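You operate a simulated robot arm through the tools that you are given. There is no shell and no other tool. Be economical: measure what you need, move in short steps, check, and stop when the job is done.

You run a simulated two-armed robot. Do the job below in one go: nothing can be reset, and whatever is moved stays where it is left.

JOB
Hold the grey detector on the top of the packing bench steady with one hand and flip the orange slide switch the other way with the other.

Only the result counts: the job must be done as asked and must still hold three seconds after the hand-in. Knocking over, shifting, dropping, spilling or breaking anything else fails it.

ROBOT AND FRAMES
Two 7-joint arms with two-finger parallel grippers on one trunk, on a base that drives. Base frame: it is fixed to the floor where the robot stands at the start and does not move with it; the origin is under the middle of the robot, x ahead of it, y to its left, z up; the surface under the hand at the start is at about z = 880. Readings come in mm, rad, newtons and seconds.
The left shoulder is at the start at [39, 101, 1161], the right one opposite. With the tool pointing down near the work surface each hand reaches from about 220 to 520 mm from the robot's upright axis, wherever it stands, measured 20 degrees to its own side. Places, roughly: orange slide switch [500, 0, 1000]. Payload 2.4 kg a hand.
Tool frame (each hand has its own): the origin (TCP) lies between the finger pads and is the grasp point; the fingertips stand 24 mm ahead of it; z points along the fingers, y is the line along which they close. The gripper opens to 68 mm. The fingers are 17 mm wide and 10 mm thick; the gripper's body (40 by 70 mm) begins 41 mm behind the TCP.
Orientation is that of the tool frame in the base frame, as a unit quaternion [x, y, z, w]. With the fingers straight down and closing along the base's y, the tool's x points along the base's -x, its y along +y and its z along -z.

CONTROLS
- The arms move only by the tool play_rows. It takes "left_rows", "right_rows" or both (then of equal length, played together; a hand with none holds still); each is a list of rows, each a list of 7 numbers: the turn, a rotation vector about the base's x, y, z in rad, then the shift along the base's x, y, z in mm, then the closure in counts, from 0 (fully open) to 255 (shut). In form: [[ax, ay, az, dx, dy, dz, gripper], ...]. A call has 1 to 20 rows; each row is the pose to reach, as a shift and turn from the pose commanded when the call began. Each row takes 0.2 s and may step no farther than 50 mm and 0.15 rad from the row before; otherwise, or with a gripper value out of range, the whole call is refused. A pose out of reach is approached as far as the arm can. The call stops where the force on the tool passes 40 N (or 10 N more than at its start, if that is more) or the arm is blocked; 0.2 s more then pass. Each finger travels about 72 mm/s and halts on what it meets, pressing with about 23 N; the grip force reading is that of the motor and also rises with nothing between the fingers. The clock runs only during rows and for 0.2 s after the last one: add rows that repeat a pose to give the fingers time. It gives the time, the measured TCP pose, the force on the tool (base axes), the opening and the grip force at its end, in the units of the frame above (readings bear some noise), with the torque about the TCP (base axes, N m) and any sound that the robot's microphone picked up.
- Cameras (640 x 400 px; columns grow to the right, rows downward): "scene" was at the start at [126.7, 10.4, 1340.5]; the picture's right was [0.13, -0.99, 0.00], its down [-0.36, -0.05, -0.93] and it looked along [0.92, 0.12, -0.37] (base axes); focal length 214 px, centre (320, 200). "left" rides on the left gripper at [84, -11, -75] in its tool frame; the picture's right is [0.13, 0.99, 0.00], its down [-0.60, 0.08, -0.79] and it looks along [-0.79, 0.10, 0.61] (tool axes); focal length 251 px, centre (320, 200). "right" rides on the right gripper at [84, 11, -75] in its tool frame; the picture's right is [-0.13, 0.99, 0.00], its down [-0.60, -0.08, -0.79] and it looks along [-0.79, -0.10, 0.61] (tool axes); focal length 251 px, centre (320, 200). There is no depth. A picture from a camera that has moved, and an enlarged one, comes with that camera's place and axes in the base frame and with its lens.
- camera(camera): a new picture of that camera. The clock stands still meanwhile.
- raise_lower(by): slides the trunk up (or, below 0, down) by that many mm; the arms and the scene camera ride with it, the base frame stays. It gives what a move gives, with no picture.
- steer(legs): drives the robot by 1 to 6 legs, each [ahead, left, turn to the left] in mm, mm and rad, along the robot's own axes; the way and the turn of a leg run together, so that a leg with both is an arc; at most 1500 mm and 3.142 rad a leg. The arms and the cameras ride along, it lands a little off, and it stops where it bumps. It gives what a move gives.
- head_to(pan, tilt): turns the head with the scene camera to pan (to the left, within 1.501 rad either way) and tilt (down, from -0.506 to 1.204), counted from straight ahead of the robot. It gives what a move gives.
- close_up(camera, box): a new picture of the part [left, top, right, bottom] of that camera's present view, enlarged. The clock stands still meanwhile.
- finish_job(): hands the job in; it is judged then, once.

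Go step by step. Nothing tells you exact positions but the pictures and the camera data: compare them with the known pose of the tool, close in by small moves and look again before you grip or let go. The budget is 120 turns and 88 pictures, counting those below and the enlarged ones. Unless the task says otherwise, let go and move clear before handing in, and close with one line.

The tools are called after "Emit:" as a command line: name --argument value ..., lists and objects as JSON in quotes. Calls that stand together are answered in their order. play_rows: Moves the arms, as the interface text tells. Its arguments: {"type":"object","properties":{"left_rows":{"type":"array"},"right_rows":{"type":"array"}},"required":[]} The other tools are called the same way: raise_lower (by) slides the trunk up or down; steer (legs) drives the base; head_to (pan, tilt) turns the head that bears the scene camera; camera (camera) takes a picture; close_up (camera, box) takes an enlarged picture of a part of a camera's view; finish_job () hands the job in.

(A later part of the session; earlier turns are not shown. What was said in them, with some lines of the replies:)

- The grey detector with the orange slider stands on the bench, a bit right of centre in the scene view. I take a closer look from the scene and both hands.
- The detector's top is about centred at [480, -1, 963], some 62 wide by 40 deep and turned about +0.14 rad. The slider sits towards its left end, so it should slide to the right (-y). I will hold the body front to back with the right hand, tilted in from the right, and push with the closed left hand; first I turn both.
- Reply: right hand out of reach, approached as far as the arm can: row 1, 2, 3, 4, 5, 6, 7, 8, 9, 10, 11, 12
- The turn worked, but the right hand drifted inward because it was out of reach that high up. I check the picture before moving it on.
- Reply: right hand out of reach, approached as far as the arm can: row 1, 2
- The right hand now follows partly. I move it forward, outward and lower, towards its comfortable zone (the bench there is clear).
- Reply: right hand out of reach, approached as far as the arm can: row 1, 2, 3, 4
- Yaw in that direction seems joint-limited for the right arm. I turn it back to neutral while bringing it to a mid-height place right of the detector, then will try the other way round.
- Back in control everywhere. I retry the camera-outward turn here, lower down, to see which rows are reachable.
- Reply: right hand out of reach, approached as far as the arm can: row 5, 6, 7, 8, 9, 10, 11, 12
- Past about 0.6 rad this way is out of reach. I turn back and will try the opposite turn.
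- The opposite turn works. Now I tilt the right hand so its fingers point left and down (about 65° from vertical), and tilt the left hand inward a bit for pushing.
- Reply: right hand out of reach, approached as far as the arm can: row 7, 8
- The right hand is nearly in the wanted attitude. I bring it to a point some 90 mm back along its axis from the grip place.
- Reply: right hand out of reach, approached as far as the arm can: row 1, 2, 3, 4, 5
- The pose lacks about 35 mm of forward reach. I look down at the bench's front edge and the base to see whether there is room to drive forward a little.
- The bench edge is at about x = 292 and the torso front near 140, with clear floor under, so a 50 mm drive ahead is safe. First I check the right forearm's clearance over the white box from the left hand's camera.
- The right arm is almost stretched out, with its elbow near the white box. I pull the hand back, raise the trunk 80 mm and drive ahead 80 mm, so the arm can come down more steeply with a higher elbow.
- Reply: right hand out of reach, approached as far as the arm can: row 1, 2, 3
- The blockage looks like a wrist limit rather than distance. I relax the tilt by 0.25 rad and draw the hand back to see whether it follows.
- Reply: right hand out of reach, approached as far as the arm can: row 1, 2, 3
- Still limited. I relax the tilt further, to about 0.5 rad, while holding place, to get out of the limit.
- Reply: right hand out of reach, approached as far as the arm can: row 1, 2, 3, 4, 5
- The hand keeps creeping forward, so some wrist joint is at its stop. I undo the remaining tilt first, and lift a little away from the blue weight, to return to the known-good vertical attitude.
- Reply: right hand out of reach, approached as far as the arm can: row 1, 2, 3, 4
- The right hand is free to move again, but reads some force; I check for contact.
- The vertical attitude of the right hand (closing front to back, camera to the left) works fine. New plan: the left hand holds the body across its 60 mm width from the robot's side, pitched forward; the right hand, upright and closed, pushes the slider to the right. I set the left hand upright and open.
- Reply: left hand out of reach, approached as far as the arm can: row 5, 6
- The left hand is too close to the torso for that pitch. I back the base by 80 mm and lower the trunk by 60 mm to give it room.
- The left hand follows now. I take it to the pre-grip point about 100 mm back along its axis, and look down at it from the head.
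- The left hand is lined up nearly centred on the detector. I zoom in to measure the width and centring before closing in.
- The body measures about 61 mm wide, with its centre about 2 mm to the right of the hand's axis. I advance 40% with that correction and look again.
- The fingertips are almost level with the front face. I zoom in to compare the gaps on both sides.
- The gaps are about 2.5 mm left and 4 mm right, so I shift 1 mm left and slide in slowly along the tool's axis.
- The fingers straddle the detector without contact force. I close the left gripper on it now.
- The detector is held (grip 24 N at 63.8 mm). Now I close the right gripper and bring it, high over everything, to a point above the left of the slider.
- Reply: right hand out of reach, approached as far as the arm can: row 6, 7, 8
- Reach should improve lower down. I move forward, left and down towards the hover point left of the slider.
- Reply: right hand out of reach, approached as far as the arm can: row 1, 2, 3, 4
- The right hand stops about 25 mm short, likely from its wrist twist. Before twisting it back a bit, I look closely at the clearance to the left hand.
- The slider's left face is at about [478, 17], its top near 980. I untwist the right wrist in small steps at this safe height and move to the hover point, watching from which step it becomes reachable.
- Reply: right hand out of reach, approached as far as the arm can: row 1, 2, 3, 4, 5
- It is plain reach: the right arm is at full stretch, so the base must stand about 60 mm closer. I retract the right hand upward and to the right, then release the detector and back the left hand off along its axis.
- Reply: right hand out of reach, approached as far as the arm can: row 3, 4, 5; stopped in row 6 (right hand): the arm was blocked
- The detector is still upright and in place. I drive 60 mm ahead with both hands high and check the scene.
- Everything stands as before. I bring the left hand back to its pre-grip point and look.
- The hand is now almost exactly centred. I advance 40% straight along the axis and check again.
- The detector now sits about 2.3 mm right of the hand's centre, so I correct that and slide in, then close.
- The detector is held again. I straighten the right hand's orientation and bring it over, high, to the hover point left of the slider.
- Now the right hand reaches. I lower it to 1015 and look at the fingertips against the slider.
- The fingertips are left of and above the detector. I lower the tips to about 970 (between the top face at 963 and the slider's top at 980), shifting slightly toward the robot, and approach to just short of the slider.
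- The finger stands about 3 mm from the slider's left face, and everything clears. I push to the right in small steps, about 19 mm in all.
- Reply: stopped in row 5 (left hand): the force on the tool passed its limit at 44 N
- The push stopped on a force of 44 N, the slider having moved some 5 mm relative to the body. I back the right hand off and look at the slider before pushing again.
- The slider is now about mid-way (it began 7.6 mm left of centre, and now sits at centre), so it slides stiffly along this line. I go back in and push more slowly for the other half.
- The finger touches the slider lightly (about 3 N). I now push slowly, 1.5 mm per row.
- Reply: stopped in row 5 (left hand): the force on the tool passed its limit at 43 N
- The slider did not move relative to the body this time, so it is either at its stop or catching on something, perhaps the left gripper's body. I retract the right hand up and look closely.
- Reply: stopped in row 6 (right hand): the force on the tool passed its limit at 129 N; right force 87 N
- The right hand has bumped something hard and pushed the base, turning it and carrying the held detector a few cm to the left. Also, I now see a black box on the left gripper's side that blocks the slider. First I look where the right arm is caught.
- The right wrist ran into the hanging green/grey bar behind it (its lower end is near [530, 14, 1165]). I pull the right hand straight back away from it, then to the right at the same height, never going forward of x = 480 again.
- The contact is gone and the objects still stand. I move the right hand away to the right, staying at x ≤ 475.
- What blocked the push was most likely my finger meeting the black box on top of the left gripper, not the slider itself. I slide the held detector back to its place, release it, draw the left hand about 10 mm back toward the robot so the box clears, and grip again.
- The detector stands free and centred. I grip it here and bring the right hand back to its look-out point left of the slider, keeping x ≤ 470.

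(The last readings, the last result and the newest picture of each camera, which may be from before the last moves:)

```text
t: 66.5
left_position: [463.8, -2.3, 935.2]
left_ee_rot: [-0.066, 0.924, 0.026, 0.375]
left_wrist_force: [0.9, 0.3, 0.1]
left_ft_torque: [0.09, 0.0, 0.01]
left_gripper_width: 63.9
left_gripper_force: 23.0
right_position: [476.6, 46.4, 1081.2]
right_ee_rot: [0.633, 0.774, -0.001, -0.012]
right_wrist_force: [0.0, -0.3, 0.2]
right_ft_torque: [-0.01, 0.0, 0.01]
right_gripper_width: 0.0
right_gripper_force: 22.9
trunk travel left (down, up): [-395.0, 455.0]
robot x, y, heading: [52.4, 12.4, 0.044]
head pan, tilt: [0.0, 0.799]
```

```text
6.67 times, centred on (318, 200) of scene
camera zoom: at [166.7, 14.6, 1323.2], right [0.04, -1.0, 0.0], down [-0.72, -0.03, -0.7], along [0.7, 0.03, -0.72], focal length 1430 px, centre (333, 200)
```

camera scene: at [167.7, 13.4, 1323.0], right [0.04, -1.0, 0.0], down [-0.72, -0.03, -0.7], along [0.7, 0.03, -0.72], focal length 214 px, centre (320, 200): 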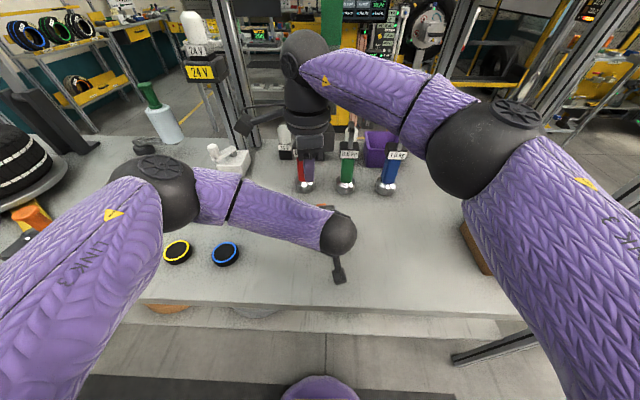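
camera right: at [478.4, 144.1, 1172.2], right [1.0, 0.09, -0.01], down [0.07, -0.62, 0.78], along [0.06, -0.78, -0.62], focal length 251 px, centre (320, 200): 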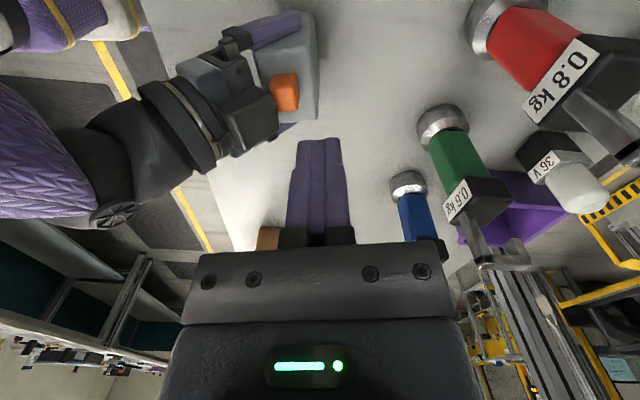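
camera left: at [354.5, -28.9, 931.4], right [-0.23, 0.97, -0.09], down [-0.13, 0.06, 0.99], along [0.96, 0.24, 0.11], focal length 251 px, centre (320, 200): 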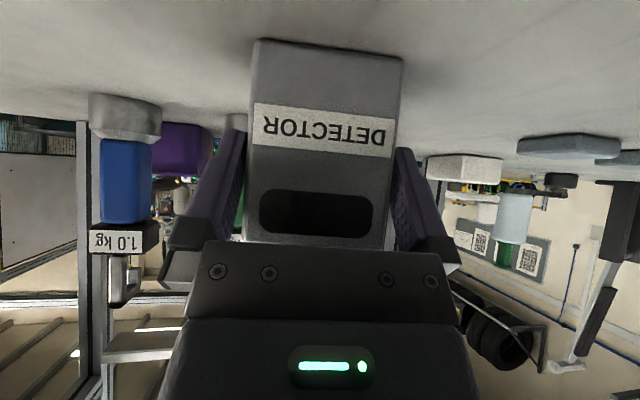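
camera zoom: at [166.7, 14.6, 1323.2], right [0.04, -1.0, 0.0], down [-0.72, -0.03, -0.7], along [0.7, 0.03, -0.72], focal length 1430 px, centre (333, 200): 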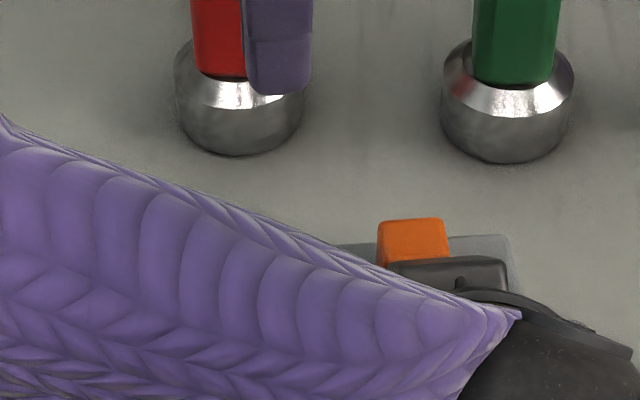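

The box on the left gripper now clears the finger's path by some 7 mm if I push at x ≈ 482; the slider still needs roughly 8–9 mm. I lower the right hand and approach to contact.

Emit:
play_rows --right_rows '[[0, 0, 0, 2, 0, -40, 255], [0, 0, 0, 4, 0, -80, 255], [0, 0, 0, 4, 0, -88, 255], [0, 0, 0, 5, -12, -88, 255], [0, 0, 0, 6, -21, -88, 255], [0, 0, 0, 6, -21, -88, 255]]'

Emit:
close_up --camera "scene" --box '[270, 170, 366, 230]'

Emit:
close_up --camera "right" --box '[200, 60, 400, 260]'

```text
t: 67.9
left_position: [462.8, -1.2, 936.1]
left_ee_rot: [-0.067, 0.924, 0.024, 0.376]
left_wrist_force: [0.2, 0.1, 1.1]
left_ft_torque: [-0.02, 0.02, 0.0]
left_gripper_width: 63.8
left_gripper_force: 22.3
right_position: [477.8, 29.0, 992.5]
right_ee_rot: [0.632, 0.775, -0.004, -0.01]
right_wrist_force: [-0.3, -0.5, 0.0]
right_ft_torque: [0.03, 0.0, 0.01]
right_gripper_width: 0.0
right_gripper_force: 23.1
trunk travel left (down, up): [-395.0, 455.0]
robot x, y, heading: [54.3, 7.8, 0.042]
head pan, tilt: [0.0, 0.799]
```

```text
6.67 times, centred on (318, 200) of scene
camera zoom: at [164.0, 17.2, 1323.3], right [0.04, -1.0, 0.0], down [-0.72, -0.03, -0.7], along [0.7, 0.03, -0.72], focal length 1430 px, centre (333, 200)
```

zoom: 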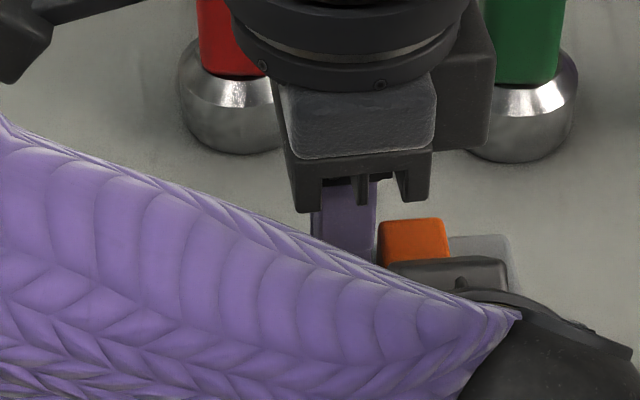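

```text
2.00 times, centred on (300, 160) of right
camera zoom: at [472.4, 112.7, 1067.8], right [1.0, 0.07, -0.02], down [0.06, -0.61, 0.79], along [0.05, -0.79, -0.62], focal length 503 px, centre (360, 280)
```

zoom: 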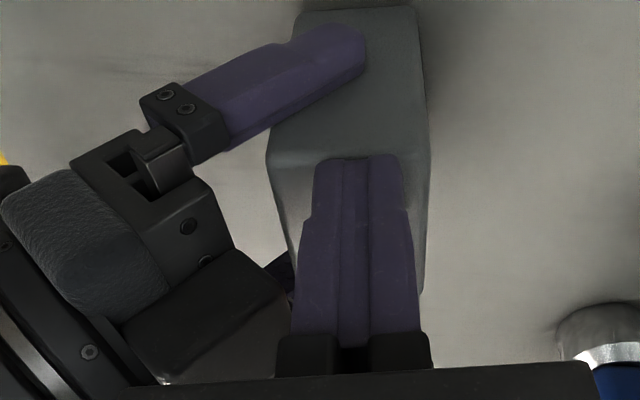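

Gaps look good: the finger is 1–2 mm from the slider and about 6 mm from the box. I shift 5 mm forward for margin and push slowly.

Emit:
play_rows --right_rows '[[0, 0, 0, 5, 0, 0, 255], [0, 0, 0, 5, -1.5, 0, 255], [0, 0, 0, 5.2, -3, 0, 255], [0, 0, 0, 5.4, -4.5, 0, 255], [0, 0, 0, 5.6, -6, 0, 255], [0, 0, 0, 5.8, -7.5, 0, 255], [0, 0, 0, 6, -9, 0, 255], [0, 0, 0, 6.2, -10.5, 0, 255], [0, 0, 0, 6.4, -12, 0, 255], [0, 0, 0, 6.4, -12, 0, 255]]'

Emit:
close_up --camera "scene" --box '[270, 170, 366, 230]'

```text
t: 70.1
left_position: [458.2, 3.2, 939.8]
left_ee_rot: [-0.068, 0.923, 0.023, 0.378]
left_wrist_force: [0.3, -0.1, -2.8]
left_ft_torque: [0.0, 0.01, 0.02]
left_gripper_width: 63.5
left_gripper_force: 23.1
right_position: [477.3, 24.3, 994.2]
right_ee_rot: [0.628, 0.778, -0.003, -0.008]
right_wrist_force: [-0.6, -0.1, 0.3]
right_ft_torque: [0.04, 0.01, 0.02]
right_gripper_width: 0.0
right_gripper_force: 23.3
trunk travel left (down, up): [-395.0, 455.0]
robot x, y, heading: [53.9, 9.8, 0.044]
head pan, tilt: [0.0, 0.799]
```

```text
6.67 times, centred on (318, 200) of scene
camera zoom: at [157.5, 22.6, 1323.9], right [0.05, -1.0, 0.01], down [-0.71, -0.04, -0.7], along [0.7, 0.03, -0.71], focal length 1430 px, centre (333, 200)
```

zoom: 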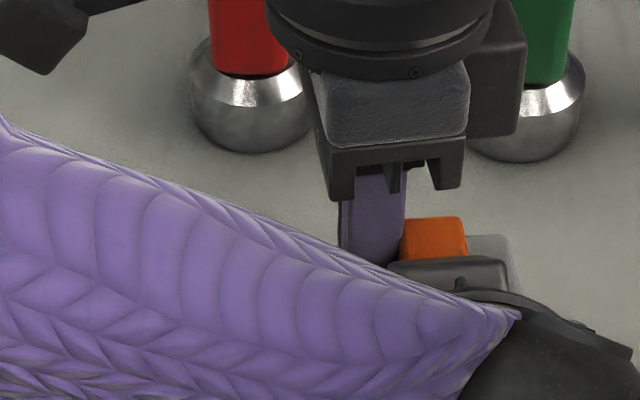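

The right wrist leans on the bar again when forward, pushing the base back slightly. The slider did move another 5 mm. I back off 4 mm in x to free it and continue pushing to the right.

Emit:
play_rows --right_rows '[[0, 0, 0, -2, 0, 0, 255], [0, 0, 0, -4, 0, 0, 255], [0, 0, 0, -4, -1.5, 0, 255], [0, 0, 0, -4, -3, 0, 255], [0, 0, 0, -3.8, -4.5, 0, 255], [0, 0, 0, -3.6, -6, 0, 255], [0, 0, 0, -3.4, -7.5, 0, 255], [0, 0, 0, -3.4, -7.5, 0, 255]]'

Emit:
close_up --camera "scene" --box '[270, 170, 366, 230]'

```text
t: 71.9
left_position: [458.7, -1.1, 937.8]
left_ee_rot: [-0.067, 0.924, 0.024, 0.377]
left_wrist_force: [0.4, -3.1, -2.8]
left_ft_torque: [0.2, 0.1, -0.05]
left_gripper_width: 63.7
left_gripper_force: 22.6
right_position: [477.6, 9.7, 994.4]
right_ee_rot: [0.633, 0.774, -0.001, -0.01]
right_wrist_force: [-1.6, 3.6, 1.3]
right_ft_torque: [0.03, 0.01, 0.0]
right_gripper_width: 0.1
right_gripper_force: 23.0
trunk travel left (down, up): [-395.0, 455.0]
robot x, y, heading: [50.9, 12.7, 0.044]
head pan, tilt: [0.0, 0.799]
```

```text
6.67 times, centred on (318, 200) of scene
camera zoom: at [159.3, 18.3, 1323.8], right [0.04, -1.0, 0.0], down [-0.71, -0.03, -0.7], along [0.7, 0.03, -0.71], focal length 1430 px, centre (333, 200)
```

zoom: 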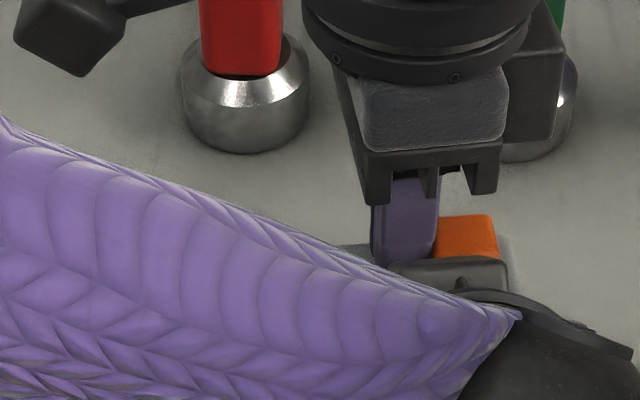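

The slider has now moved well over to the right. I back the right finger off and lift to look.

Emit:
play_rows --right_rows '[[0, 0, 0, -2, 12, 0, 255], [0, 0, 0, -5, 32, 3, 255], [0, 0, 0, -8, 36, 45, 255], [0, 0, 0, -8, 36, 85, 255]]'

Emit:
close_up --camera "right" --box '[200, 30, 400, 155]'

Emit:
close_up --camera "scene" --box '[270, 170, 366, 230]'

```text
t: 72.9
left_position: [465.2, -2.2, 935.5]
left_ee_rot: [-0.067, 0.924, 0.025, 0.375]
left_wrist_force: [-0.4, 0.4, -1.2]
left_ft_torque: [0.08, -0.03, 0.02]
left_gripper_width: 63.6
left_gripper_force: 22.9
right_position: [475.7, 44.3, 1077.2]
right_ee_rot: [0.633, 0.774, -0.002, -0.013]
right_wrist_force: [-0.2, -0.6, 0.8]
right_ft_torque: [0.01, 0.02, 0.04]
right_gripper_width: 0.0
right_gripper_force: 22.8
trunk travel left (down, up): [-395.0, 455.0]
robot x, y, heading: [55.6, 14.3, 0.044]
head pan, tilt: [0.0, 0.799]
```

```text
3.20 times, centred on (300, 92) of right
camera zoom: at [469.7, 127.9, 1153.4], right [1.0, 0.07, -0.02], down [0.06, -0.62, 0.79], along [0.04, -0.78, -0.62], focal length 805 px, centre (384, 544)
```

zoom: 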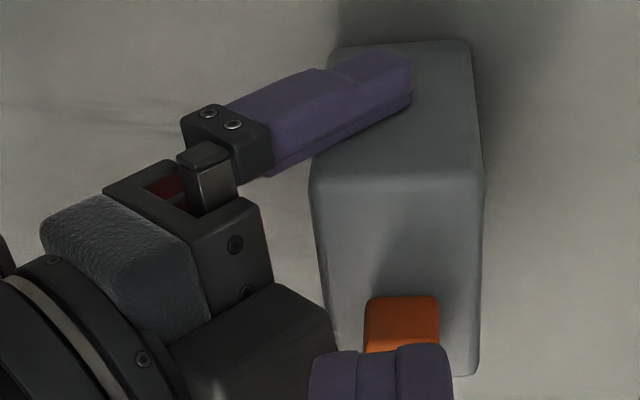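

```text
6.67 times, centred on (318, 200) of scene
camera zoom: at [167.1, 15.0, 1323.2], right [0.04, -1.0, 0.0], down [-0.72, -0.03, -0.7], along [0.7, 0.03, -0.72], focal length 1430 px, centre (333, 200)
```

zoom: 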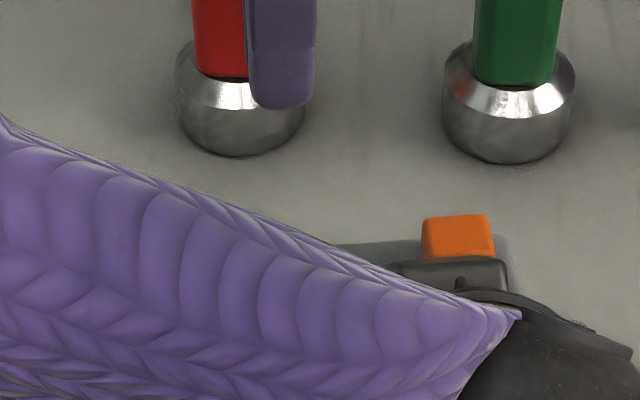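

The slider is now clearly at the right end of the detector's top, beyond the mirror of where it began. I move the right hand away to the right, then release the detector and back the left hand off along its axis.

Emit:
play_rows --right_rows '[[0, 0, 0, -5, -20, 0, 255], [0, 0, 0, -8, -60, 0, 255], [0, 0, 0, -10, -100, 5, 255], [0, 0, 0, -10, -140, 10, 255], [0, 0, 0, -10, -180, 15, 255]]'

Emit:
play_rows --left_rows '[[0, 0, 0, 0, 0, 0, 90], [0, 0, 0, 0, 0, 0, 45], [0, 0, 0, 0, 0, 0, 0], [0, 0, 0, 0, 0, 0, 0], [0, 0, 0, -9.9, -1.4, 10, 0], [0, 0, 0, -22, -3.1, 22, 0], [0, 0, 0, -46, -6.4, 46, 0], [0, 0, 0, -70, -9.8, 71, 0], [0, 0, 0, -75, 10, 100, 0], [0, 0, 0, -75, 50, 110, 0], [0, 0, 0, -75, 90, 120, 0]]'

Emit:
camera --camera "scene"

Emit:
close_up --camera "scene" --box '[270, 160, 370, 240]'

```text
t: 74.1
left_position: [465.2, -3.7, 935.1]
left_ee_rot: [-0.066, 0.925, 0.026, 0.374]
left_wrist_force: [-0.2, -1.2, 1.6]
left_ft_torque: [0.05, -0.04, -0.01]
left_gripper_width: 63.8
left_gripper_force: 22.6
right_position: [465.6, -138.3, 1091.9]
right_ee_rot: [0.633, 0.774, -0.002, -0.012]
right_wrist_force: [-0.1, 0.4, 0.3]
right_ft_torque: [0.04, -0.01, 0.0]
right_gripper_width: 0.0
right_gripper_force: 23.1
trunk travel left (down, up): [-395.0, 455.0]
robot x, y, heading: [54.2, 9.9, 0.045]
head pan, tilt: [0.0, 0.799]
```

```text
t: 76.5
left_position: [390.0, 88.4, 1056.1]
left_ee_rot: [-0.065, 0.924, 0.025, 0.375]
left_wrist_force: [-0.2, 0.6, -0.6]
left_ft_torque: [-0.01, -0.03, -0.01]
left_gripper_width: 68.3
left_gripper_force: 0.0
right_position: [465.3, -135.4, 1093.1]
right_ee_rot: [0.634, 0.774, -0.003, -0.012]
right_wrist_force: [0.0, -0.5, 0.0]
right_ft_torque: [0.0, -0.01, -0.01]
right_gripper_width: 0.0
right_gripper_force: 23.2
trunk travel left (down, up): [-395.0, 455.0]
robot x, y, heading: [56.9, 10.4, 0.043]
head pan, tilt: [0.0, 0.799]
```

```text
23 pictures are left
camera scene: at [166.4, 14.9, 1323.2], right [0.04, -1.0, 0.0], down [-0.72, -0.03, -0.7], along [0.7, 0.03, -0.72], focal length 214 px, centre (320, 200)
```

scene: 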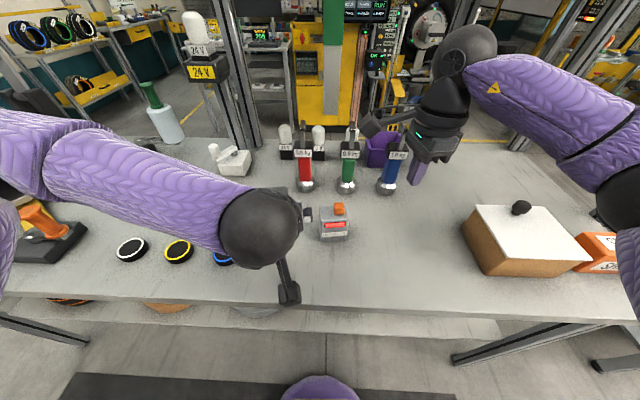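

```text
5.00 times, centred on (320, 200) of scene
camera zoom: at [166.4, 14.9, 1323.2], right [0.04, -1.0, 0.0], down [-0.72, -0.03, -0.7], along [0.7, 0.03, -0.72], focal length 1072 px, centre (320, 200)
```

zoom: 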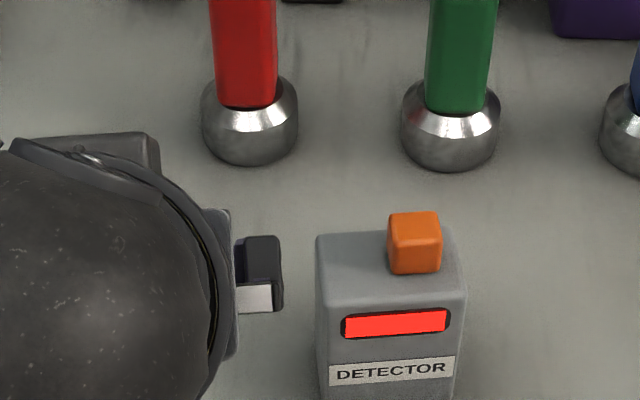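

The slider is at the right end, the detector's display has lit up red, it stands upright, and both hands are clear with everything else in place. I hand in.

Emit:
finish_job

```text
The job is handed in.
```

The orange switch is flipped to the right with the detector held in the left hand, and its display lit up red. On the way the right wrist ran hard into the hanging bar (129 N), leaned on it once more, and pushed the base. The detector was dragged a few centimetres; I slid it back to about where it stood. Nothing else looked moved in the last picture.
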